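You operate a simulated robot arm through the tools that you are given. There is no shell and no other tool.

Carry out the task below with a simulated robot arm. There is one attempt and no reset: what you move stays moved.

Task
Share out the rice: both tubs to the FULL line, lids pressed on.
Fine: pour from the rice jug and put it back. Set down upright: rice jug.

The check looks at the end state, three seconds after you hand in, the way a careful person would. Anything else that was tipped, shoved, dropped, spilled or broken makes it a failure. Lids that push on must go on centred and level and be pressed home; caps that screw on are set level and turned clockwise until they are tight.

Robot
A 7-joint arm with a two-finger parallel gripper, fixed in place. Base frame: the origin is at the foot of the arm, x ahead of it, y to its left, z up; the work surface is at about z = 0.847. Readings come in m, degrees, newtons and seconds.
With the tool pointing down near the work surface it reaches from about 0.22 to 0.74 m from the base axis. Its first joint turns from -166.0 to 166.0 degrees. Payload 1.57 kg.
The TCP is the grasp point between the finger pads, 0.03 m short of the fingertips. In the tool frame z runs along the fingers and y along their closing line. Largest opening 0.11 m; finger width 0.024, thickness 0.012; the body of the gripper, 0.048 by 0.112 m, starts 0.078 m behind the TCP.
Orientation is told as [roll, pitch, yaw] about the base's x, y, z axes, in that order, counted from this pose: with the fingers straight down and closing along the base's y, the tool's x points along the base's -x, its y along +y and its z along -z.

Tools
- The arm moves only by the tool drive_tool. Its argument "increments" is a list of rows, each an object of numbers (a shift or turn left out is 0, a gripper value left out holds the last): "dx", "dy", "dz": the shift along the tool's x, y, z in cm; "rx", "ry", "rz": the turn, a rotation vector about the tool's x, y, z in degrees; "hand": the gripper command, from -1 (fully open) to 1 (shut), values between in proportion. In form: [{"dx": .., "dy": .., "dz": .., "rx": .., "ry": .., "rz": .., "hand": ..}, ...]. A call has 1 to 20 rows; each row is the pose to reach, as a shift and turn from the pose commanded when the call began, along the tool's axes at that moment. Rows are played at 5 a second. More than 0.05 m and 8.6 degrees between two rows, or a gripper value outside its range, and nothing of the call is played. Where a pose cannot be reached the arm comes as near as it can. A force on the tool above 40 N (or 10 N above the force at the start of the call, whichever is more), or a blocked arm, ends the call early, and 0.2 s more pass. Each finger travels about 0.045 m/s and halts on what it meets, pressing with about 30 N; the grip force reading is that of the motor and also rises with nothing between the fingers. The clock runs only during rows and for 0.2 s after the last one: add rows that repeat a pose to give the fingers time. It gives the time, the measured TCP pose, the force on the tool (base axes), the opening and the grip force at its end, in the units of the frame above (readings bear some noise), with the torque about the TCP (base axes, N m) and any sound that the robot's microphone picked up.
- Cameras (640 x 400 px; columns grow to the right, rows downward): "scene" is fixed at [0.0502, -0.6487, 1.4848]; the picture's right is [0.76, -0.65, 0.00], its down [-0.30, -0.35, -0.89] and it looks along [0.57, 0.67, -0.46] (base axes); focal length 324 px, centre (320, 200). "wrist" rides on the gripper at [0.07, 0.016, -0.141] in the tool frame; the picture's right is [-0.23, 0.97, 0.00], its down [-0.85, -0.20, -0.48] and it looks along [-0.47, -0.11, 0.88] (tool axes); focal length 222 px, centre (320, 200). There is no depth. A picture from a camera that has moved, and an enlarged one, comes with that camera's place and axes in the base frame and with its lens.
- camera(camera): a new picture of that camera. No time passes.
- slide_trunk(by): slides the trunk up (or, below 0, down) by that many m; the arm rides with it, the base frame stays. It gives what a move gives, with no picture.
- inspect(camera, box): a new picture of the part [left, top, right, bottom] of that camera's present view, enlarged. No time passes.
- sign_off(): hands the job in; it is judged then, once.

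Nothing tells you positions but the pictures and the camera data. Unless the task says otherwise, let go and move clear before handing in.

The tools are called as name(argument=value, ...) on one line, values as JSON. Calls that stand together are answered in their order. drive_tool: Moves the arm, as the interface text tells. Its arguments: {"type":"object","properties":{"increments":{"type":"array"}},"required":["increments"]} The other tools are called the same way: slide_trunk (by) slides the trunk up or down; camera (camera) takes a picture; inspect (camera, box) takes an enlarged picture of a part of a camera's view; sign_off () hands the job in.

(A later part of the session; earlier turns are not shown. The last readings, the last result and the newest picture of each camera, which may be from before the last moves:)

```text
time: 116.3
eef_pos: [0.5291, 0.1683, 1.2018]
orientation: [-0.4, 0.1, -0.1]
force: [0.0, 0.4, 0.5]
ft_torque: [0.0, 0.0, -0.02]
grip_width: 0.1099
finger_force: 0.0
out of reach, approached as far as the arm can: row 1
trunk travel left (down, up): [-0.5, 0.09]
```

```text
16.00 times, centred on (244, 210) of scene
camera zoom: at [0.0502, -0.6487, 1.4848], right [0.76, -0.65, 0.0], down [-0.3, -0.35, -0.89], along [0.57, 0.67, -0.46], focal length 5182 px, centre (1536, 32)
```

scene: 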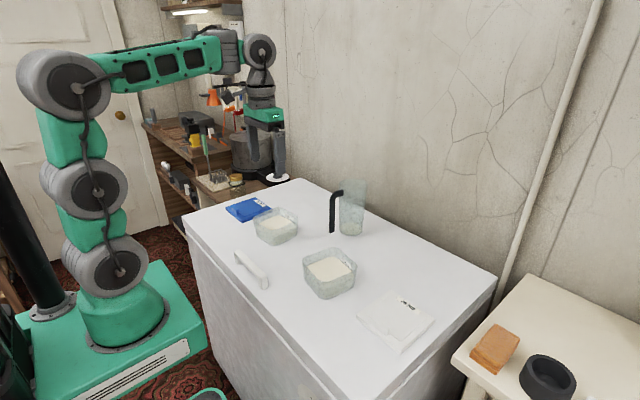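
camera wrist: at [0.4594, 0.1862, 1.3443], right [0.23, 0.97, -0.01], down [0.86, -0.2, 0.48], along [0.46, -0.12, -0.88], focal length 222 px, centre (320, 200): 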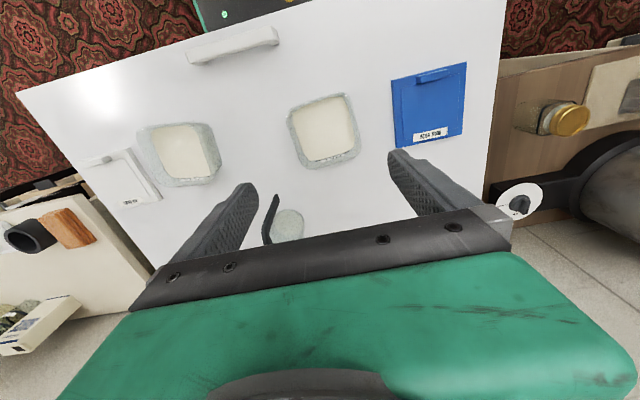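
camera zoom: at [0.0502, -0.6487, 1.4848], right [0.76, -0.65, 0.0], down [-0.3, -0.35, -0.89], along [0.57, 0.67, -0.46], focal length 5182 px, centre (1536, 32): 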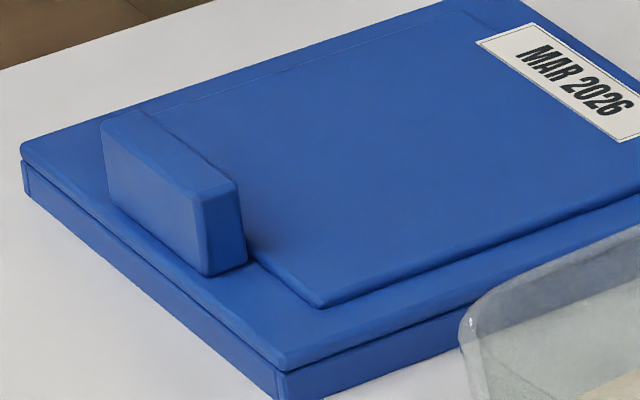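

The tab is about 50 mm long and 10 mm thick, centred near (0.502, 0.386), with its top at z about 0.881. I'll move above it with the tool squared up, gripping across its length so the camera keeps the lid in view.

drive_tool(increments=[{"dx": 0.2, "dy": 1.8, "dz": 1.7, "rx": -0.05, "ry": -0.03, "hand": -1}, {"dx": 0.4, "dy": 3.6, "dz": 3.4, "rx": -0.1, "ry": -0.05}, {"dx": 0.66, "dy": 5.4, "dz": 5.1, "rx": -0.15, "ry": -0.1}, {"dx": 0.9, "dy": 7.2, "dz": 6.8, "rx": -0.2, "ry": -0.12}, {"dx": 1.1, "dy": 9.0, "dz": 8.5, "rx": -0.25, "ry": -0.15}, {"dx": 1.3, "dy": 10.8, "dz": 10.2, "rx": -0.3, "ry": -0.18}, {"dx": 1.55, "dy": 12.6, "dz": 11.9, "rx": -0.35, "ry": -0.2}, {"dx": 1.8, "dy": 14.5, "dz": 13.6, "rx": -0.4, "ry": -0.25}, {"dx": 2.0, "dy": 16.3, "dz": 15.3, "rx": -0.4, "ry": -0.25}, {"dx": 2.2, "dy": 18.1, "dz": 17.0, "rx": -0.4, "ry": -0.25}, {"dx": 2.45, "dy": 19.9, "dz": 18.7, "rx": -0.4, "ry": -0.25}, {"dx": 2.65, "dy": 21.68, "dz": 20.33, "rx": -0.4, "ry": -0.25}, {"dx": 2.65, "dy": 21.68, "dz": 20.33, "rx": -0.4, "ry": -0.25}])

camera(camera="wrist")

inspect(camera="wrist", box=[220, 60, 420, 185])

```text
time: 119.1
eef_pos: [0.5008, 0.3854, 0.9949]
orientation: [0.0, -0.1, -0.2]
force: [-0.8, 0.0, -0.4]
ft_torque: [0.01, 0.04, -0.01]
grip_width: 0.1096
finger_force: 0.0
trunk travel left (down, up): [-0.5, 0.09]
```

```text
taken
camera wrist: at [0.4319, 0.4004, 1.1377], right [0.23, 0.97, 0.0], down [0.85, -0.2, 0.48], along [0.47, -0.11, -0.88], focal length 222 px, centre (320, 200)
```

wrist: 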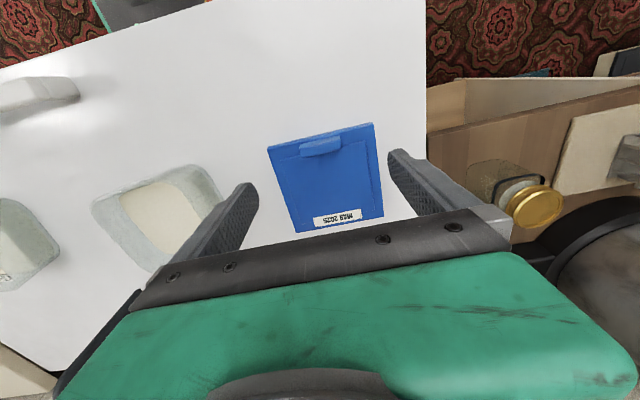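

```text
3.20 times, centred on (320, 122) of wrist
camera zoom: at [0.4319, 0.4004, 1.1377], right [0.23, 0.97, 0.0], down [0.85, -0.2, 0.48], along [0.47, -0.11, -0.88], focal length 711 px, centre (320, 448)
```

zoom: 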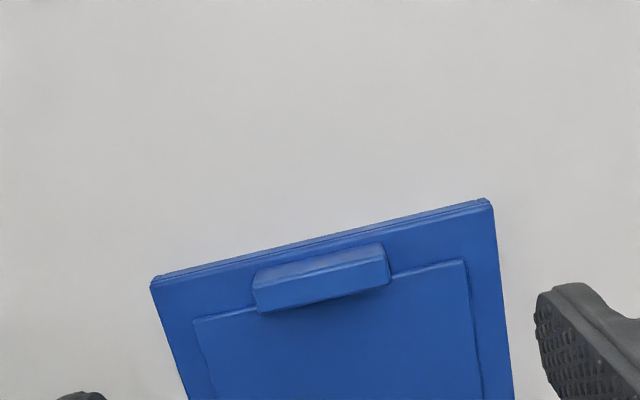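

The tool is square now and centred over the tab within about 1 mm. I'll descend so the fingertips straddle the tab just above the lid.

drive_tool(increments=[{"dx": -0.05, "dy": 0.02, "dz": 2.0, "hand": -1}, {"dx": -0.1, "dy": 0.04, "dz": 4.0}, {"dx": -0.13, "dy": 0.06, "dz": 6.0}, {"dx": -0.13, "dy": 0.06, "dz": 7.5}, {"dx": -0.13, "dy": 0.06, "dz": 9.0}, {"dx": -0.13, "dy": 0.06, "dz": 9.85}, {"dx": -0.13, "dy": 0.06, "dz": 9.85}])

inspect(camera="wrist", box=[200, 80, 440, 230])

inspect(camera="scene", box=[210, 160, 300, 230])

```text
time: 120.7
eef_pos: [0.5019, 0.3854, 0.8979]
orientation: [0.0, -0.1, -0.1]
force: [0.1, 0.6, 0.4]
ft_torque: [-0.01, -0.01, -0.02]
grip_width: 0.1099
finger_force: 0.0
trunk travel left (down, up): [-0.5, 0.09]
```

```text
2.67 times, centred on (320, 155) of wrist
camera zoom: at [0.4333, 0.401, 1.0393], right [0.23, 0.97, 0.0], down [0.85, -0.2, 0.48], along [0.47, -0.11, -0.88], focal length 592 px, centre (320, 320)
```

zoom: 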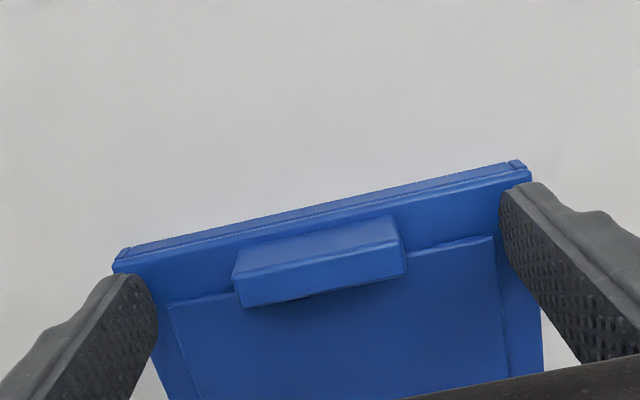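

```text
5.71 times, centred on (255, 195) of scene
camera zoom: at [0.0502, -0.6487, 1.4848], right [0.76, -0.65, 0.0], down [-0.3, -0.35, -0.89], along [0.57, 0.67, -0.46], focal length 1850 px, centre (691, 229)
```

zoom: 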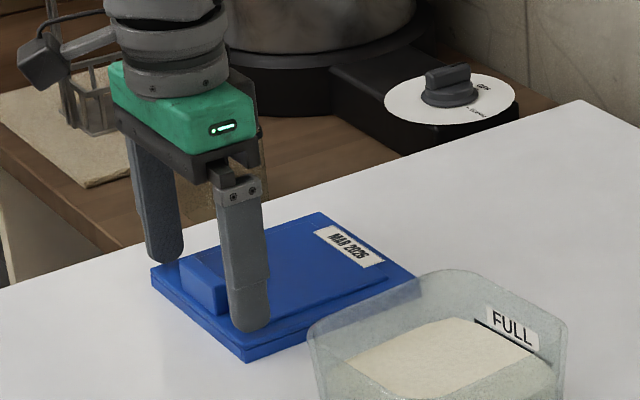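

The fingers straddle the tab evenly. I'll close the gripper on it.

drive_tool(increments=[{"hand": 0}, {"hand": 0}, {"hand": 1}, {"hand": 1}, {"hand": 1}, {"hand": 1}, {"hand": 1}, {"hand": 1}])

inspect(camera="wrist", box=[200, 80, 440, 230])

inspect(camera="scene", box=[210, 160, 300, 230])

```text
time: 122.5
eef_pos: [0.5027, 0.3854, 0.8966]
orientation: [0.0, -0.1, -0.1]
force: [0.9, 0.5, -0.1]
ft_torque: [0.0, -0.01, 0.02]
grip_width: 0.049
finger_force: 29.9
trunk travel left (down, up): [-0.5, 0.09]
```

```text
2.67 times, centred on (320, 155) of wrist
camera zoom: at [0.4333, 0.401, 1.0394], right [0.23, 0.97, 0.0], down [0.85, -0.2, 0.48], along [0.47, -0.11, -0.88], focal length 592 px, centre (320, 320)
```

zoom: 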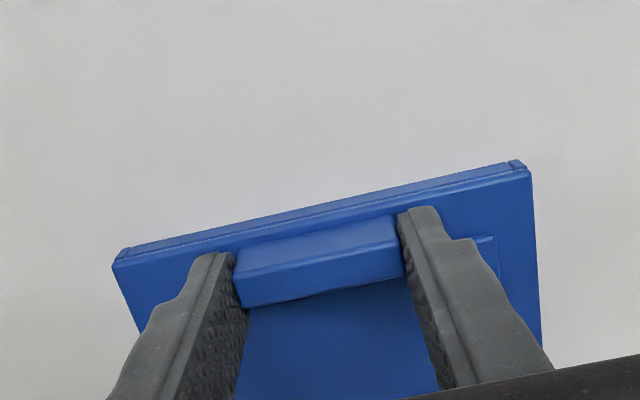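

```text
5.71 times, centred on (255, 195) of scene
camera zoom: at [0.0502, -0.6487, 1.4848], right [0.76, -0.65, 0.0], down [-0.3, -0.35, -0.89], along [0.57, 0.67, -0.46], focal length 1850 px, centre (691, 229)
```

zoom: 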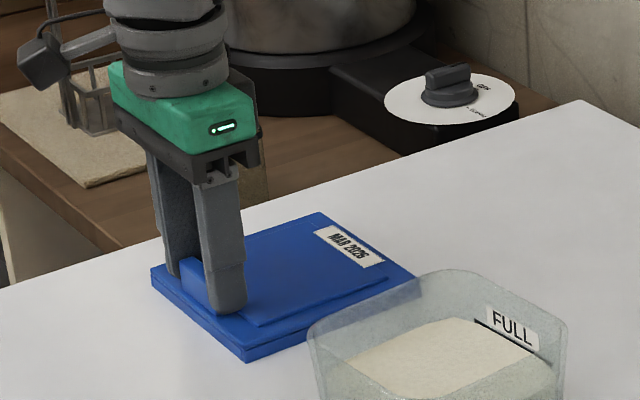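

The tab is gripped (0.049 wide, 30 N). I'll lift the lid slowly and check that it stays level.

drive_tool(increments=[{"dz": -0.5, "hand": 1}, {"dz": -1.5}, {"dz": -3.0}, {"dz": -5.0}, {"dz": -7.0}, {"dz": -9.0}, {"dz": -11.0}, {"dz": -13.0}, {"dz": -13.0}])

inspect(camera="wrist", box=[200, 80, 440, 230])

inspect(camera="scene", box=[205, 130, 305, 210])

```text
time: 124.5
eef_pos: [0.5037, 0.3848, 1.0263]
orientation: [0.0, -0.1, -0.1]
force: [0.1, -0.6, -1.7]
ft_torque: [0.03, 0.03, 0.01]
grip_width: 0.0489
finger_force: 29.5
trunk travel left (down, up): [-0.5, 0.09]
```

```text
2.67 times, centred on (320, 155) of wrist
camera zoom: at [0.4336, 0.4005, 1.1683], right [0.23, 0.97, 0.0], down [0.85, -0.2, 0.48], along [0.47, -0.11, -0.88], focal length 592 px, centre (320, 320)
```

zoom: 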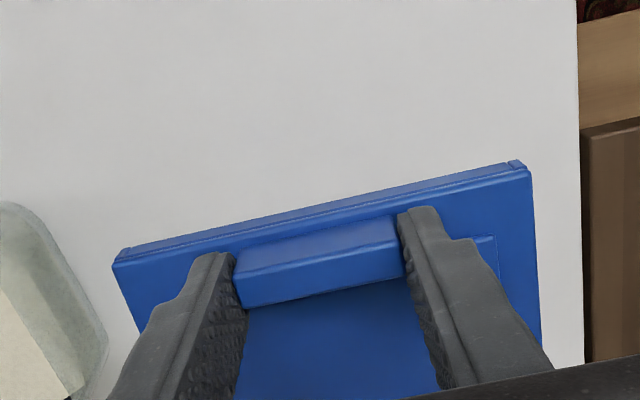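

```text
5.00 times, centred on (255, 170) of scene
camera zoom: at [0.0502, -0.6487, 1.4848], right [0.76, -0.65, 0.0], down [-0.3, -0.35, -0.89], along [0.57, 0.67, -0.46], focal length 1619 px, centre (645, 350)
```

zoom: 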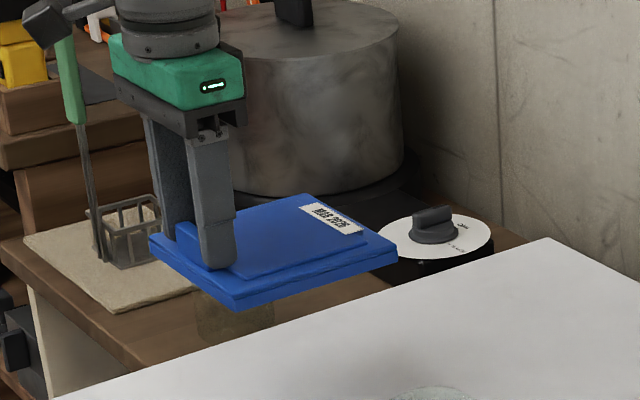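

The lid lifts level with no sag in the grip. I'll carry it over the left-hand tub and turn it 4.4° to match, hovering about 5 cm above the rim.

drive_tool(increments=[{"dx": 0.1, "dy": -1.5, "rz": -0.3, "hand": 1}, {"dx": 0.2, "dy": -3.5, "rz": -0.7}, {"dx": 0.31, "dy": -5.5, "rz": -1.1}, {"dx": 0.42, "dy": -7.5, "rz": -1.5}, {"dx": 0.53, "dy": -9.5, "rz": -1.9}, {"dx": 0.64, "dy": -11.5, "rz": -2.3}, {"dx": 0.75, "dy": -13.5, "rz": -2.7}, {"dx": 0.87, "dy": -15.5, "rz": -3.1}, {"dx": 0.98, "dy": -17.5, "rz": -3.5}, {"dx": 1.08, "dy": -19.3, "rz": -3.9}, {"dx": 1.17, "dy": -20.9, "rz": -4.2}, {"dx": 1.22, "dy": -21.82, "rz": -4.4}, {"dx": 1.22, "dy": -21.82, "rz": -4.4}])

camera(camera="wrist")

inspect(camera="scene", box=[235, 165, 335, 255])

```text
time: 127.3
eef_pos: [0.4919, 0.1676, 1.0267]
orientation: [0.0, -0.1, 4.2]
force: [-0.2, -0.3, 0.0]
ft_torque: [0.02, 0.01, -0.01]
grip_width: 0.0493
finger_force: 30.0
trunk travel left (down, up): [-0.5, 0.09]
```

```text
taken
camera wrist: at [0.4197, 0.1768, 1.1689], right [0.15, 0.99, 0.0], down [0.87, -0.13, 0.48], along [0.47, -0.07, -0.88], focal length 222 px, centre (320, 200)
```

wrist: 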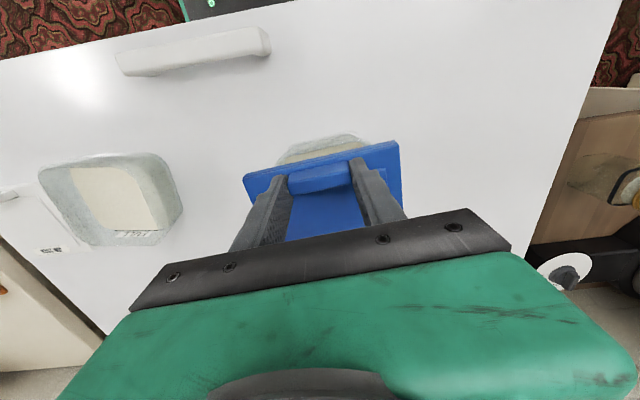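

```text
4.44 times, centred on (285, 210) of scene
camera zoom: at [0.0502, -0.6487, 1.4848], right [0.76, -0.65, 0.0], down [-0.3, -0.35, -0.89], along [0.57, 0.67, -0.46], focal length 1439 px, centre (476, 156)
```

zoom: 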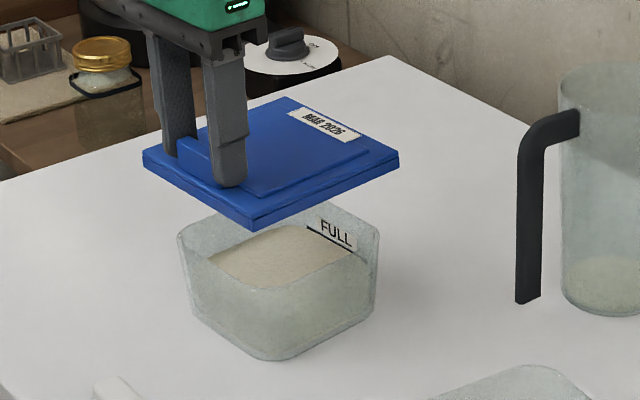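

The predicted and observed lid and tub positions agree within a few millimetres. I'll zoom in with the wrist camera to compare the lid's edges with the tub's rim.

inspect(camera="wrist", box=[230, 120, 420, 240])

inspect(camera="scene", box=[262, 190, 322, 240])

```text
3.33 times, centred on (325, 180) of wrist
camera zoom: at [0.4197, 0.1768, 1.1689], right [0.15, 0.99, 0.0], down [0.87, -0.13, 0.48], along [0.47, -0.07, -0.88], focal length 740 px, centre (303, 267)
```

zoom: 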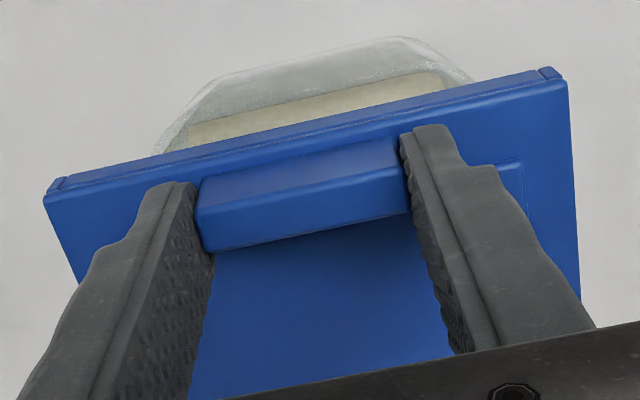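

```text
8.00 times, centred on (292, 215) of scene
camera zoom: at [0.0502, -0.6487, 1.4848], right [0.76, -0.65, 0.0], down [-0.3, -0.35, -0.89], along [0.57, 0.67, -0.46], focal length 2591 px, centre (544, 80)
```

zoom: 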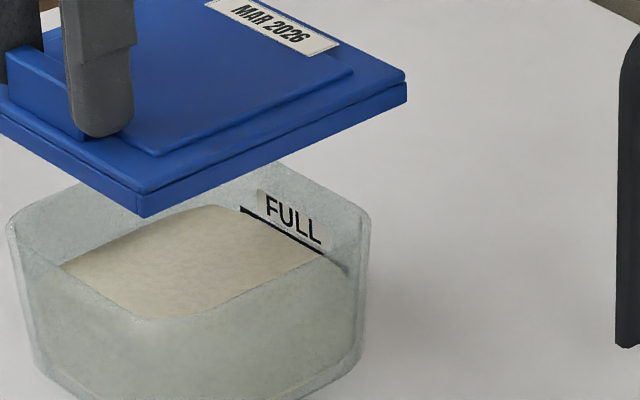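

I'll lower the lid to just above the rim, so I can compare the two outlines at nearly the same height.

drive_tool(increments=[{"dz": 1.0, "hand": 1}, {"dz": 2.0}, {"dz": 3.0}, {"dz": 3.8}, {"dz": 4.4}, {"dz": 4.4}])

inspect(camera="scene", box=[245, 190, 325, 250])

inspect(camera="wrist", box=[230, 110, 420, 230])

```text
time: 128.7
eef_pos: [0.4904, 0.1659, 0.9834]
orientation: [0.0, -0.1, 4.2]
force: [-0.5, 0.0, -1.0]
ft_torque: [-0.02, 0.07, 0.01]
grip_width: 0.0493
finger_force: 29.6
trunk travel left (down, up): [-0.5, 0.09]
```

```text
6.67 times, centred on (285, 220) of scene
camera zoom: at [0.0502, -0.6487, 1.4848], right [0.76, -0.65, 0.0], down [-0.3, -0.35, -0.89], along [0.57, 0.67, -0.46], focal length 2159 px, centre (553, 67)
```

zoom: 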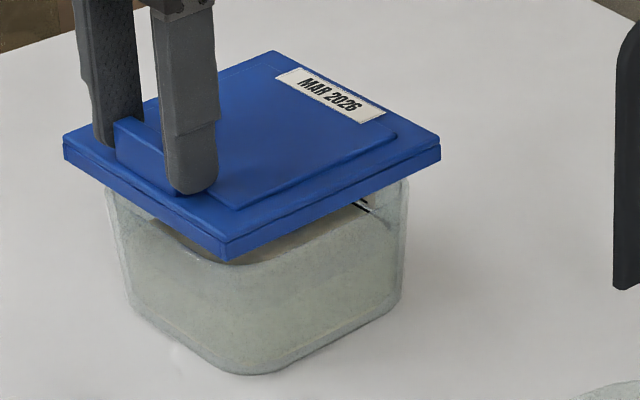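

```text
3.33 times, centred on (325, 170) of wrist
camera zoom: at [0.4199, 0.1772, 1.1253], right [0.15, 0.99, 0.0], down [0.87, -0.13, 0.48], along [0.47, -0.07, -0.88], focal length 740 px, centre (303, 300)
```

zoom: 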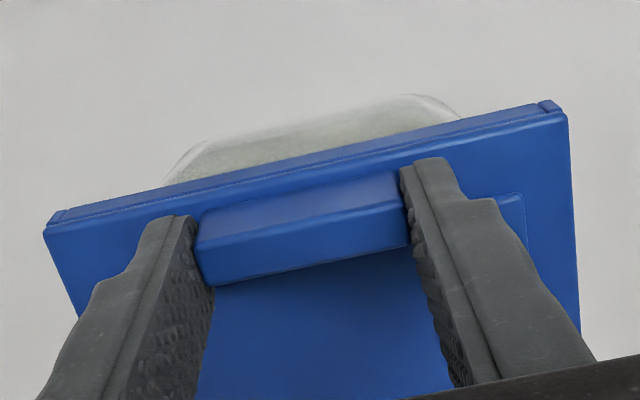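

Comparing outlines in the scene view, the lid sits about 2.4 mm too far left. I'll correct that and look again before lowering.

drive_tool(increments=[{"dx": -0.19, "dy": -0.15, "dz": 0.2, "hand": 1}, {"dx": -0.19, "dy": -0.15, "dz": 0.4}, {"dx": -0.19, "dy": -0.15, "dz": 0.4}])

inspect(camera="scene", box=[245, 190, 325, 250])

inspect(camera="scene", box=[252, 205, 292, 235])

inspect(camera="scene", box=[280, 200, 320, 230])

```text
time: 129.5
eef_pos: [0.4925, 0.165, 0.9796]
orientation: [-0.1, -0.1, 4.3]
force: [0.9, -0.3, -1.5]
ft_torque: [0.02, 0.05, -0.01]
grip_width: 0.049
finger_force: 30.2
trunk travel left (down, up): [-0.5, 0.09]
```

```text
6.67 times, centred on (285, 220) of scene
camera zoom: at [0.0502, -0.6487, 1.4848], right [0.76, -0.65, 0.0], down [-0.3, -0.35, -0.89], along [0.57, 0.67, -0.46], focal length 2159 px, centre (553, 67)
```

zoom: 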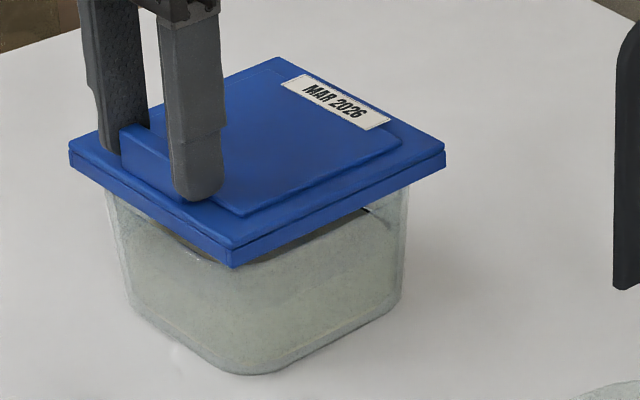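

```text
13.33 times, centred on (272, 220) of scene
camera zoom: at [0.0502, -0.6487, 1.4848], right [0.76, -0.65, 0.0], down [-0.3, -0.35, -0.89], along [0.57, 0.67, -0.46], focal length 4318 px, centre (960, -67)
```

zoom: 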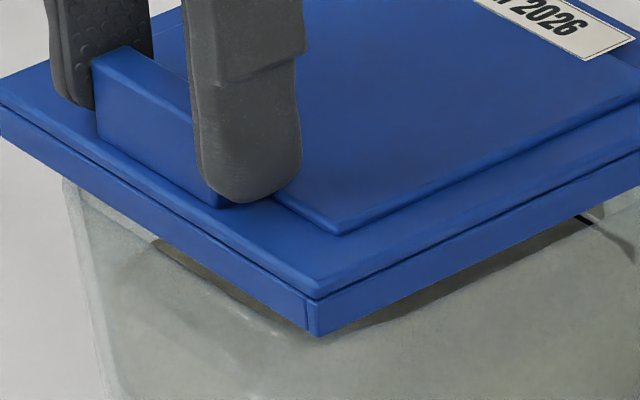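

```text
13.33 times, centred on (300, 215) of scene
camera zoom: at [0.0502, -0.6487, 1.4848], right [0.76, -0.65, 0.0], down [-0.3, -0.35, -0.89], along [0.57, 0.67, -0.46], focal length 4318 px, centre (587, 0)
```

zoom: 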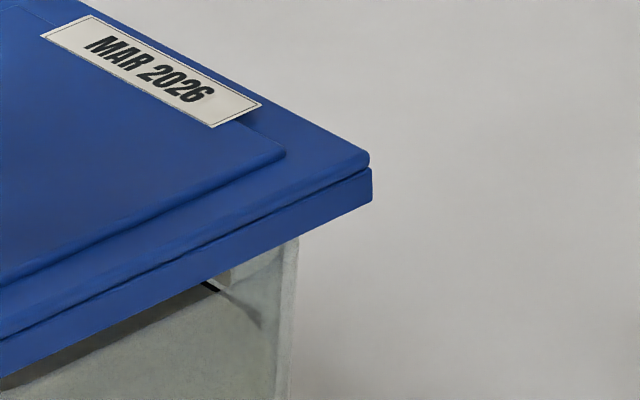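

The lateral alignment now matches: lid centre at column 257, tub centre at 257.5. I'll lower in small steps, watching the force.

drive_tool(increments=[{"dz": 0.1, "hand": 1}, {"dz": 0.2}, {"dz": 0.3}, {"dz": 0.3}])

drive_tool(increments=[{"dz": 0.1, "hand": 1}, {"dz": 0.2}, {"dz": 0.3}, {"dz": 0.3}])

```text
time: 130.5
eef_pos: [0.4925, 0.1658, 0.9768]
orientation: [0.0, -0.1, 4.2]
force: [-0.7, 0.5, 0.9]
ft_torque: [0.03, 0.01, 0.0]
grip_width: 0.049
finger_force: 29.6
trunk travel left (down, up): [-0.5, 0.09]
```

```text
time: 131.5
eef_pos: [0.4917, 0.1644, 0.9732]
orientation: [0.0, -0.1, 4.2]
force: [0.7, -0.3, -0.3]
ft_torque: [0.02, 0.0, -0.04]
grip_width: 0.0491
finger_force: 29.6
trunk travel left (down, up): [-0.5, 0.09]
```

There's no resistance yet. I'll continue in 3 mm steps.

drive_tool(increments=[{"dz": 0.1, "hand": 1}, {"dz": 0.2}, {"dz": 0.3}, {"dz": 0.3}])

inspect(camera="scene", box=[245, 190, 325, 250])

```text
time: 132.5
eef_pos: [0.4927, 0.165, 0.9702]
orientation: [0.1, -0.1, 4.4]
force: [-0.4, -0.7, -0.8]
ft_torque: [-0.03, 0.02, 0.02]
grip_width: 0.0491
finger_force: 30.5
trunk travel left (down, up): [-0.5, 0.09]
```

```text
6.67 times, centred on (285, 220) of scene
camera zoom: at [0.0502, -0.6487, 1.4848], right [0.76, -0.65, 0.0], down [-0.3, -0.35, -0.89], along [0.57, 0.67, -0.46], focal length 2159 px, centre (553, 67)
```

zoom: 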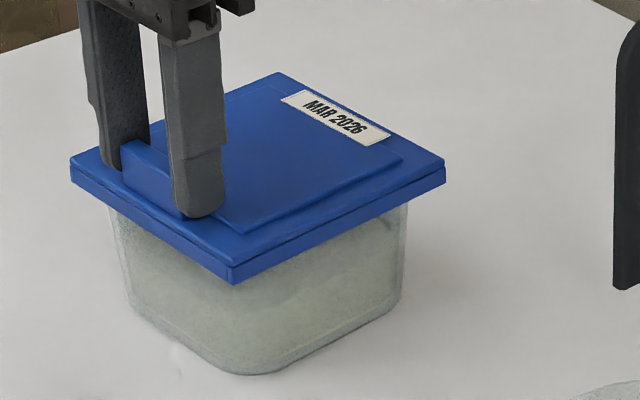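

Still free and level. I'll continue lowering.

drive_tool(increments=[{"dz": 0.1, "hand": 1}, {"dz": 0.2}, {"dz": 0.3}, {"dz": 0.3}])

drive_tool(increments=[{"dz": 0.1, "hand": 1}, {"dz": 0.2}, {"dz": 0.2}])

inspect(camera="scene", box=[245, 190, 325, 250])

```text
time: 133.5
eef_pos: [0.4932, 0.1648, 0.9666]
orientation: [0.1, -0.1, 4.2]
force: [0.3, 0.4, -0.3]
ft_torque: [0.0, 0.03, 0.03]
grip_width: 0.0491
finger_force: 29.8
trunk travel left (down, up): [-0.5, 0.09]
```

```text
time: 134.3
eef_pos: [0.4933, 0.1645, 0.9646]
orientation: [0.1, -0.2, 4.3]
force: [-0.9, -0.3, -1.0]
ft_torque: [-0.01, 0.06, -0.02]
grip_width: 0.0494
finger_force: 30.4
trunk travel left (down, up): [-0.5, 0.09]
```

```text
6.67 times, centred on (285, 220) of scene
camera zoom: at [0.0502, -0.6487, 1.4848], right [0.76, -0.65, 0.0], down [-0.3, -0.35, -0.89], along [0.57, 0.67, -0.46], focal length 2159 px, centre (553, 67)
```

zoom: 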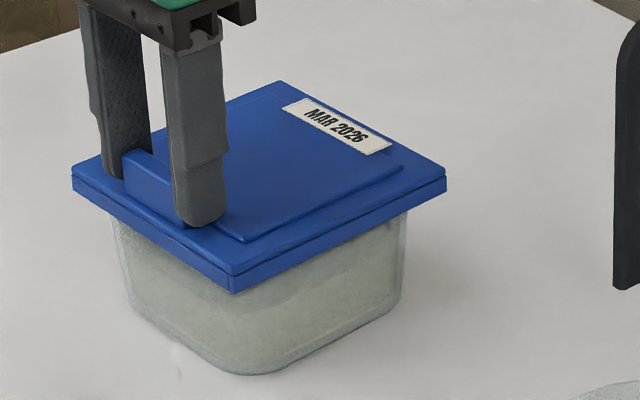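

The skirt appears to be sliding over the rim freely. I'll continue down.

drive_tool(increments=[{"dz": 0.1, "hand": 1}, {"dz": 0.2}, {"dz": 0.3}, {"dz": 0.3}])

drive_tool(increments=[{"dz": 0.1, "hand": 1}, {"dz": 0.2}, {"dz": 0.2}])

inspect(camera="scene", box=[245, 190, 325, 250])

```text
time: 135.3
eef_pos: [0.493, 0.1648, 0.9629]
orientation: [0.0, 0.0, 4.3]
force: [0.5, 0.3, -0.7]
ft_torque: [-0.04, 0.0, -0.01]
grip_width: 0.0491
finger_force: 30.3
trunk travel left (down, up): [-0.5, 0.09]
```

```text
time: 136.1
eef_pos: [0.4932, 0.1658, 0.9615]
orientation: [0.0, -0.1, 4.3]
force: [-0.1, 0.3, -1.6]
ft_torque: [-0.02, 0.01, -0.02]
grip_width: 0.0493
finger_force: 29.7
trunk travel left (down, up): [-0.5, 0.09]
```

```text
6.67 times, centred on (285, 220) of scene
camera zoom: at [0.0502, -0.6487, 1.4848], right [0.76, -0.65, 0.0], down [-0.3, -0.35, -0.89], along [0.57, 0.67, -0.46], focal length 2159 px, centre (553, 67)
```

zoom: 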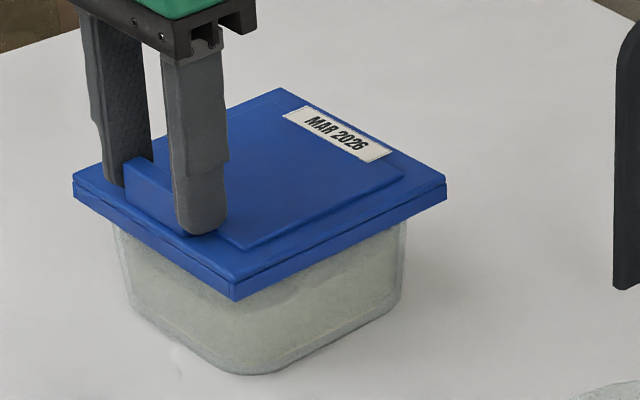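

The lid bottom is now below the rim height with no side load. I'll take another 2 mm step.

drive_tool(increments=[{"dz": 0.1, "hand": 1}, {"dz": 0.2}, {"dz": 0.2}])

drive_tool(increments=[{"dz": 0.1, "hand": 1}, {"dz": 0.2}, {"dz": 0.2}])

inspect(camera="scene", box=[245, 190, 325, 250])

```text
time: 136.9
eef_pos: [0.4933, 0.165, 0.9585]
orientation: [-0.1, -0.1, 4.3]
force: [-0.4, 0.0, -0.6]
ft_torque: [-0.02, 0.04, 0.02]
grip_width: 0.0493
finger_force: 30.0
trunk travel left (down, up): [-0.5, 0.09]
```

```text
time: 137.7
eef_pos: [0.4923, 0.1646, 0.9567]
orientation: [0.0, -0.2, 4.3]
force: [-1.4, 0.0, 7.7]
ft_torque: [0.08, -0.37, 0.0]
grip_width: 0.0491
finger_force: 30.7
trunk travel left (down, up): [-0.5, 0.09]
heard: snap
```

```text
6.67 times, centred on (285, 220) of scene
camera zoom: at [0.0502, -0.6487, 1.4848], right [0.76, -0.65, 0.0], down [-0.3, -0.35, -0.89], along [0.57, 0.67, -0.46], focal length 2159 px, centre (553, 67)
```

zoom: 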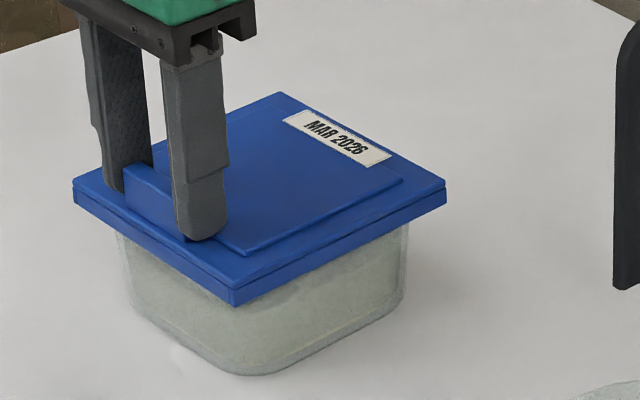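

I heard a snap at about 8 N, so the lid has clicked on. I'll release the tab and rise clear.

drive_tool(increments=[{"hand": 0.2}, {"hand": 0}, {"hand": -0.3}, {"hand": -0.3}, {"hand": -0.3}])

drive_tool(increments=[{"dz": -0.5, "hand": -0.3}, {"dz": -1.5}, {"dz": -3.0}, {"dz": -5.0}, {"dz": -7.0}, {"dz": -8.0}, {"dz": -8.0}])

inspect(camera="scene", box=[245, 190, 325, 250])

camera(camera="wrist")

```text
time: 138.9
eef_pos: [0.493, 0.165, 0.956]
orientation: [0.0, -0.2, 4.3]
force: [-0.6, 0.4, 0.9]
ft_torque: [0.01, 0.0, -0.03]
grip_width: 0.0713
finger_force: 0.1
trunk travel left (down, up): [-0.5, 0.09]
```

```text
time: 140.5
eef_pos: [0.4924, 0.166, 1.0369]
orientation: [-0.1, -0.1, 4.4]
force: [0.5, 0.2, 0.4]
ft_torque: [0.0, -0.03, 0.01]
grip_width: 0.0714
finger_force: 0.2
trunk travel left (down, up): [-0.5, 0.09]
```

```text
6.67 times, centred on (285, 220) of scene
camera zoom: at [0.0502, -0.6487, 1.4848], right [0.76, -0.65, 0.0], down [-0.3, -0.35, -0.89], along [0.57, 0.67, -0.46], focal length 2159 px, centre (553, 67)
```

zoom: 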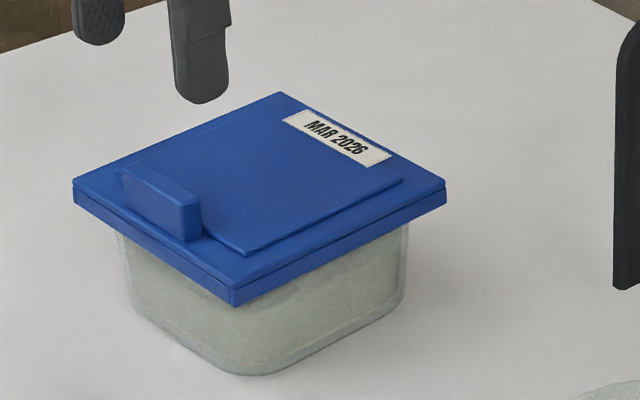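

```text
taken
camera wrist: at [0.4213, 0.1761, 1.1783], right [0.15, 0.99, 0.0], down [0.87, -0.13, 0.48], along [0.47, -0.07, -0.88], focal length 222 px, centre (320, 200)
```

wrist: 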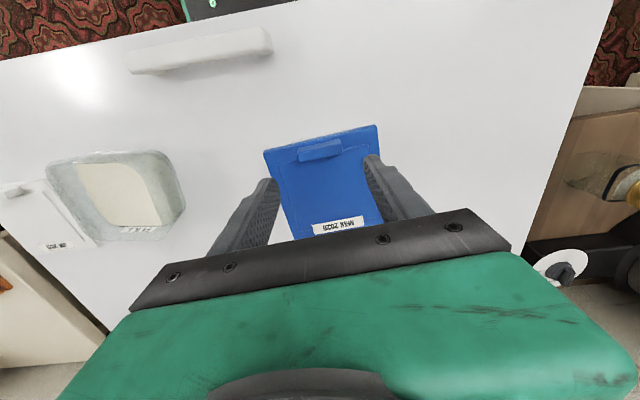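

The lid looks square and level on the left-hand tub. I'll close the gripper and press on the lid's centre to make sure it is fully home.

drive_tool(increments=[{"dx": -1.5, "hand": 1}, {"dx": -3.0, "hand": 1}, {"dx": -4.5, "hand": 1}, {"dx": -5.78, "dy": -0.07, "hand": 1}, {"dx": -5.78, "dy": -0.07, "dz": 2.0, "hand": 1}, {"dx": -5.78, "dy": -0.07, "dz": 4.0, "hand": 1}, {"dx": -5.78, "dy": -0.07, "dz": 6.0, "hand": 1}, {"dx": -5.78, "dy": -0.07, "dz": 7.2, "hand": 1}, {"dx": -5.78, "dy": -0.07, "dz": 7.2, "hand": 1}])

inspect(camera="scene", box=[245, 180, 325, 250])

```text
time: 142.5
eef_pos: [0.55, 0.1681, 0.9626]
orientation: [0.0, 0.0, 4.3]
force: [-0.2, 0.3, -0.6]
ft_torque: [-0.01, -0.03, -0.01]
grip_width: 0.0001
finger_force: 21.4
trunk travel left (down, up): [-0.5, 0.09]
```

```text
5.71 times, centred on (285, 215) of scene
camera zoom: at [0.0502, -0.6487, 1.4848], right [0.76, -0.65, 0.0], down [-0.3, -0.35, -0.89], along [0.57, 0.67, -0.46], focal length 1850 px, centre (520, 114)
```

zoom: 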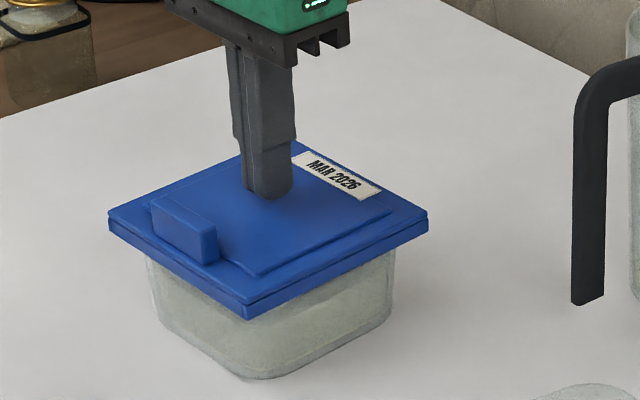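

The closed fingers are over the lid's centre. I'll press down in 1–2 mm steps.

drive_tool(increments=[{"dz": 0.2, "hand": 1}, {"dz": 0.4}, {"dz": 0.6}, {"dz": 0.6}])

drive_tool(increments=[{"dz": 0.1, "hand": 1}, {"dz": 0.2}, {"dz": 0.3}, {"dz": 0.3}])

```text
time: 143.5
eef_pos: [0.5517, 0.1682, 0.9579]
orientation: [-0.1, -0.1, 4.3]
force: [0.3, -0.4, -0.2]
ft_torque: [0.04, 0.03, 0.0]
grip_width: 0.0001
finger_force: 21.3
trunk travel left (down, up): [-0.5, 0.09]
```

```text
time: 144.5
eef_pos: [0.5506, 0.1679, 0.9548]
orientation: [0.0, -0.1, 4.3]
force: [-0.6, 0.2, 0.2]
ft_torque: [-0.02, -0.02, 0.01]
grip_width: 0.0
finger_force: 22.0
trunk travel left (down, up): [-0.5, 0.09]
```

drive_tool(increments=[{"dz": 0.1, "hand": 1}, {"dz": 0.2}, {"dz": 0.3}, {"dz": 0.3}])

drive_tool(increments=[{"dz": 0.1, "hand": 1}, {"dz": 0.2}, {"dz": 0.2}])

```text
time: 145.5
eef_pos: [0.5499, 0.1686, 0.9526]
orientation: [0.0, -0.2, 4.3]
force: [0.6, 0.5, 0.2]
ft_torque: [-0.02, 0.0, 0.02]
grip_width: 0.0001
finger_force: 21.8
trunk travel left (down, up): [-0.5, 0.09]
```

```text
time: 146.3
eef_pos: [0.5504, 0.1694, 0.9511]
orientation: [0.0, -0.2, 4.3]
force: [-3.3, -0.6, 11.3]
ft_torque: [-0.04, 0.18, 0.0]
grip_width: 0.0001
finger_force: 20.9
trunk travel left (down, up): [-0.5, 0.09]
```

Contact made at 11 N. I'll press a little more firmly.

drive_tool(increments=[{"dz": 0.1, "hand": 1}, {"dz": 0.2}, {"dz": 0.25}, {"dz": 0.25}])

inspect(camera="scene", box=[245, 180, 325, 250])

```text
time: 147.3
eef_pos: [0.5506, 0.1683, 0.9514]
orientation: [0.1, -0.5, 4.3]
force: [-3.9, -0.9, 34.0]
ft_torque: [-0.05, 0.33, 0.01]
grip_width: 0.0001
finger_force: 22.0
trunk travel left (down, up): [-0.5, 0.09]
```

```text
5.71 times, centred on (285, 215) of scene
camera zoom: at [0.0502, -0.6487, 1.4848], right [0.76, -0.65, 0.0], down [-0.3, -0.35, -0.89], along [0.57, 0.67, -0.46], focal length 1850 px, centre (520, 114)
```

zoom: 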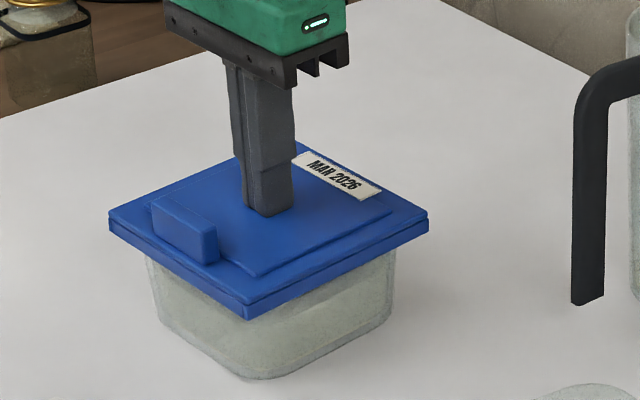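

The lid didn't move at all under 34 N, so it is fully home. I'll rise and go to a survey pose above the right-hand tub and the white lid.

drive_tool(increments=[{"dz": -1.5, "hand": 1}, {"dz": -4.5}, {"dz": -8.0}, {"dz": -12.0}, {"dz": -16.0}, {"dz": -20.0, "hand": -1}, {"dz": -24.0, "dx": 0.2, "dy": -1.5, "hand": -1}, {"dz": -25.0, "dx": 0.8, "dy": -4.5, "rz": 0.5}, {"dz": -25.0, "dx": 1.4, "dy": -8.0, "rz": 1.0}, {"dz": -25.0, "dx": 2.0, "dy": -11.5, "rz": 1.6}, {"dz": -25.0, "dx": 2.7, "dy": -15.0, "rz": 2.2}, {"dz": -25.0, "dx": 3.3, "dy": -18.5, "rz": 2.8}, {"dz": -25.0, "dx": 3.9, "dy": -22.0, "rz": 3.4}, {"dz": -25.0, "dx": 4.5, "dy": -25.5, "rz": 4.0}, {"dz": -25.0, "dx": 5.15, "dy": -28.5, "rz": 4.3}, {"dz": -25.0, "dx": 5.15, "dy": -28.5, "rz": 4.3}])

camera(camera="wrist")

camera(camera="scene")

```text
time: 150.7
eef_pos: [0.5203, -0.1196, 1.1986]
orientation: [0.0, -0.2, -0.1]
force: [0.6, -0.8, 0.4]
ft_torque: [0.0, -0.01, 0.0]
grip_width: 0.11
finger_force: 0.1
trunk travel left (down, up): [-0.5, 0.09]
```

```text
taken
camera wrist: at [0.45, -0.1034, 1.3406], right [0.23, 0.97, 0.0], down [0.85, -0.2, 0.48], along [0.47, -0.11, -0.88], focal length 222 px, centre (320, 200)
```

wrist: 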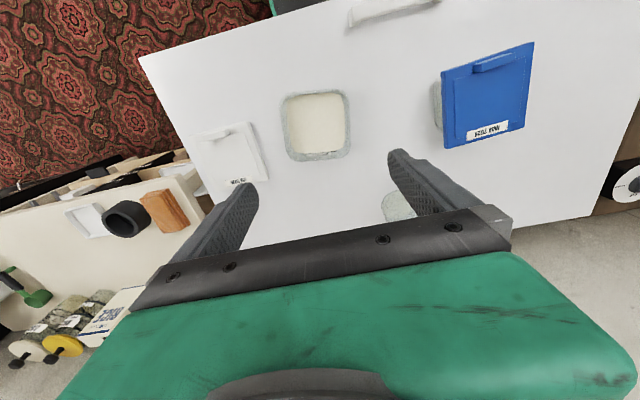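

```text
taken
```

scene: 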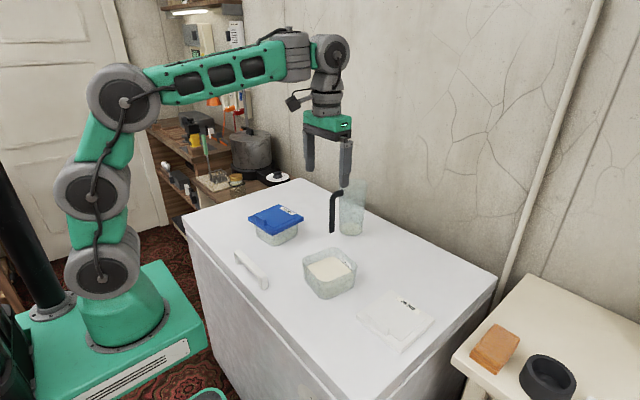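

Everything is in view. I'll take enlarged measurements of the right-hand tub and the white lid.

inspect(camera="wrist", box=[272, 80, 360, 135])

inspect(camera="wrist", box=[272, 115, 360, 170])

inspect(camera="wrist", box=[186, 112, 274, 167])

inspect(camera="wrist", box=[186, 145, 274, 200])

inspect(camera="wrist", box=[200, 118, 244, 145])

```text
7.27 times, centred on (316, 108) of wrist
camera zoom: at [0.45, -0.1034, 1.3406], right [0.23, 0.97, 0.0], down [0.85, -0.2, 0.48], along [0.47, -0.11, -0.88], focal length 1615 px, centre (349, 873)
```

zoom: 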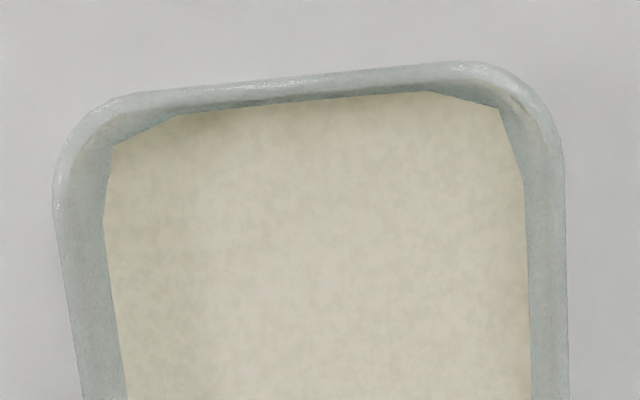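

```text
7.27 times, centred on (316, 142) of wrist
camera zoom: at [0.45, -0.1034, 1.3406], right [0.23, 0.97, 0.0], down [0.85, -0.2, 0.48], along [0.47, -0.11, -0.88], focal length 1615 px, centre (349, 618)
```

zoom: 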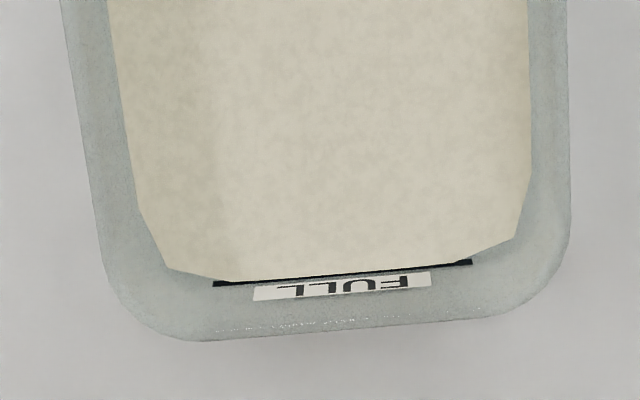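

```text
7.27 times, centred on (230, 140) of wrist
camera zoom: at [0.45, -0.1034, 1.3406], right [0.23, 0.97, 0.0], down [0.85, -0.2, 0.48], along [0.47, -0.11, -0.88], focal length 1615 px, centre (974, 640)
```

zoom: 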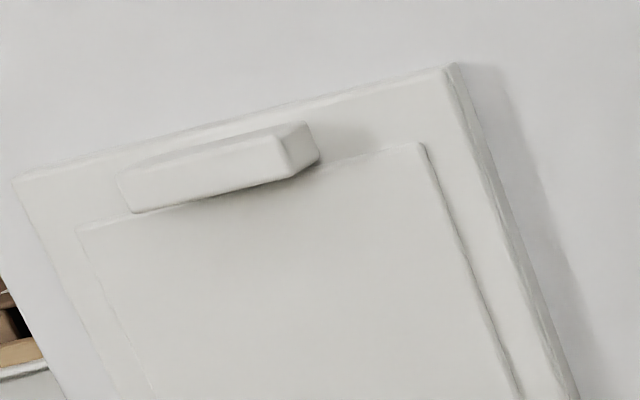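

```text
7.27 times, centred on (230, 172) of wrist
camera zoom: at [0.45, -0.1034, 1.3406], right [0.23, 0.97, 0.0], down [0.85, -0.2, 0.48], along [0.47, -0.11, -0.88], focal length 1615 px, centre (974, 400)
```

zoom: 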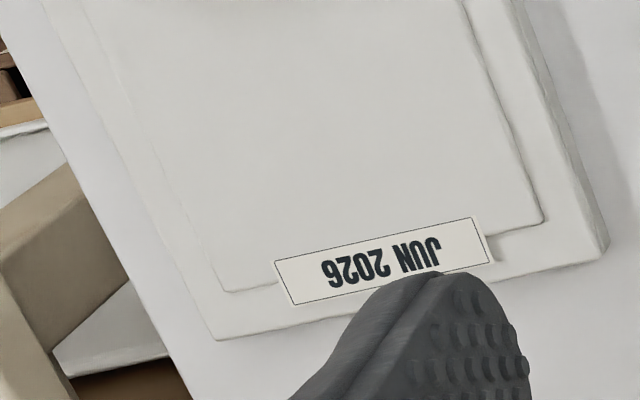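

```text
14.55 times, centred on (222, 132) of wrist
camera zoom: at [0.45, -0.1034, 1.3406], right [0.23, 0.97, 0.0], down [0.85, -0.2, 0.48], along [0.47, -0.11, -0.88], focal length 3231 px, centre (1746, 1196)
```

zoom: 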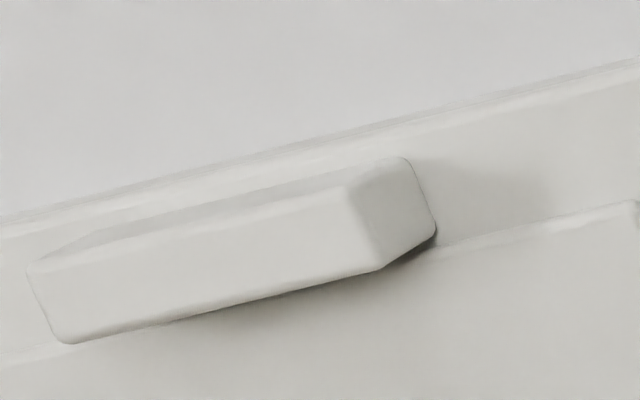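

Measured: right-hand tub centre about (0.527, -0.129), turned -7.8°; white lid centre about (0.560, -0.336); tab centre about (0.502, -0.337). I'll move above the white lid's tab.

drive_tool(increments=[{"dx": 0.15, "dy": -1.8, "dz": 1.7, "hand": -1}, {"dx": 0.3, "dy": -3.6, "dz": 3.4}, {"dx": 0.45, "dy": -5.4, "dz": 5.1}, {"dx": 0.6, "dy": -7.2, "dz": 6.8}, {"dx": 0.75, "dy": -9.0, "dz": 8.5}, {"dx": 0.9, "dy": -10.8, "dz": 10.2}, {"dx": 1.05, "dy": -12.6, "dz": 11.9}, {"dx": 1.2, "dy": -14.5, "dz": 13.6}, {"dx": 1.35, "dy": -16.3, "dz": 15.3}, {"dx": 1.5, "dy": -18.1, "dz": 17.0}, {"dx": 1.65, "dy": -19.9, "dz": 18.7}, {"dx": 1.8, "dy": -21.74, "dz": 20.26}, {"dx": 1.8, "dy": -21.74, "dz": 20.26}])

camera(camera="wrist")

inspect(camera="wrist", box=[220, 80, 420, 205])

```text
time: 153.5
eef_pos: [0.5036, -0.3371, 0.9947]
orientation: [0.0, -0.1, 0.1]
force: [0.7, 0.9, 0.6]
ft_torque: [-0.03, 0.0, 0.02]
grip_width: 0.11
finger_force: 0.0
trunk travel left (down, up): [-0.5, 0.09]
```

```text
taken
camera wrist: at [0.4331, -0.3209, 1.1371], right [0.23, 0.97, 0.0], down [0.85, -0.2, 0.48], along [0.47, -0.11, -0.88], focal length 222 px, centre (320, 200)
```

wrist: 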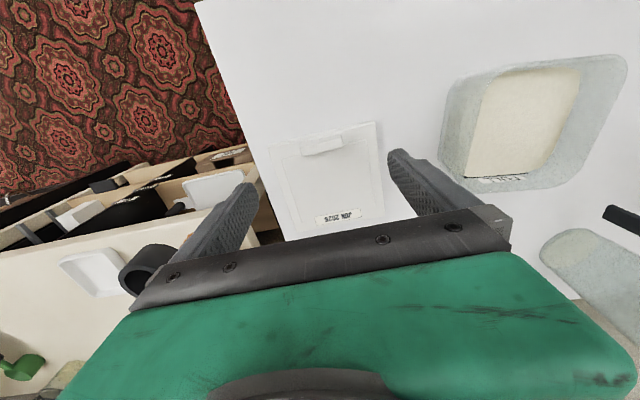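

```text
3.20 times, centred on (320, 142) of wrist
camera zoom: at [0.4331, -0.3209, 1.1371], right [0.23, 0.97, 0.0], down [0.85, -0.2, 0.48], along [0.47, -0.11, -0.88], focal length 711 px, centre (320, 384)
```

zoom: 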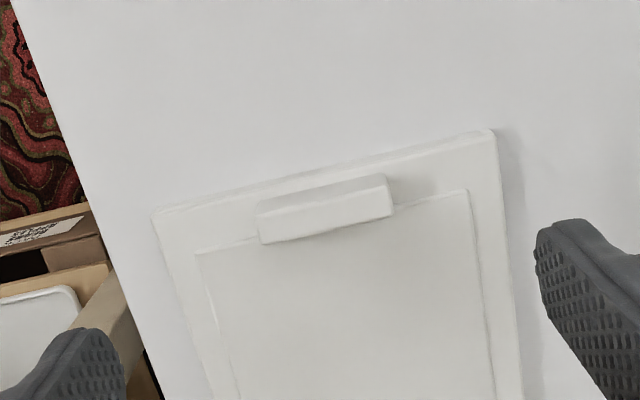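

The tool is within 1.5 mm of the tab's centre. I'll make a small correction and descend to straddle it.

drive_tool(increments=[{"dy": 0.08, "dz": 2.0, "hand": -1}, {"dy": 0.15, "dz": 4.0}, {"dy": 0.15, "dz": 6.0}, {"dy": 0.15, "dz": 7.5}, {"dy": 0.15, "dz": 9.0}, {"dy": 0.15, "dz": 9.8}, {"dy": 0.15, "dz": 9.8}])

inspect(camera="wrist", box=[200, 80, 440, 230])

inspect(camera="scene", box=[335, 230, 445, 360])

```text
time: 155.1
eef_pos: [0.5042, -0.335, 0.8977]
orientation: [0.0, -0.2, 0.0]
force: [0.8, -0.4, -0.3]
ft_torque: [-0.01, -0.02, 0.01]
grip_width: 0.11
finger_force: 0.1
trunk travel left (down, up): [-0.5, 0.09]
```

```text
2.67 times, centred on (320, 155) of wrist
camera zoom: at [0.4329, -0.3199, 1.0396], right [0.23, 0.97, 0.0], down [0.85, -0.2, 0.48], along [0.47, -0.11, -0.88], focal length 592 px, centre (320, 320)
```

zoom: 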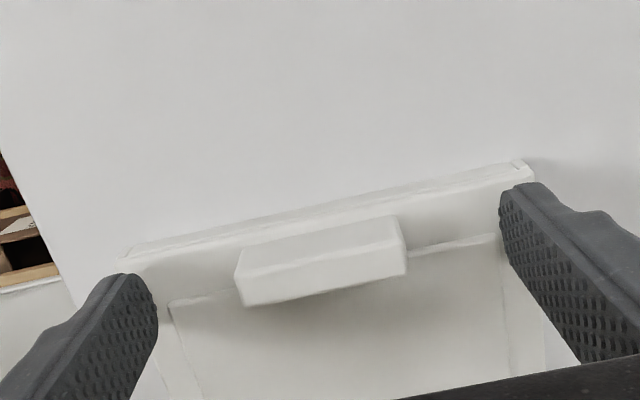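

```text
3.08 times, centred on (390, 295) of scene
camera zoom: at [0.0502, -0.6487, 1.4848], right [0.76, -0.65, 0.0], down [-0.3, -0.35, -0.89], along [0.57, 0.67, -0.46], focal length 996 px, centre (105, -92)
```

zoom: 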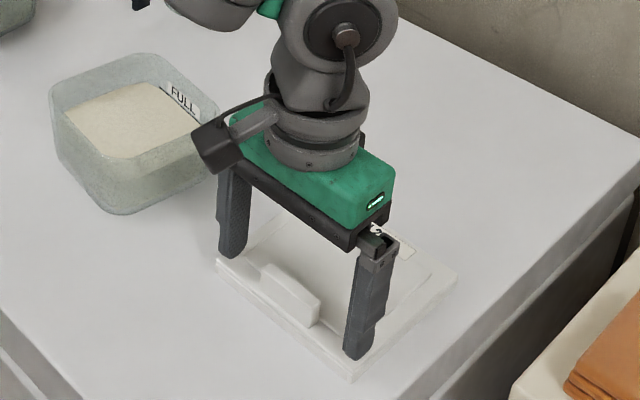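

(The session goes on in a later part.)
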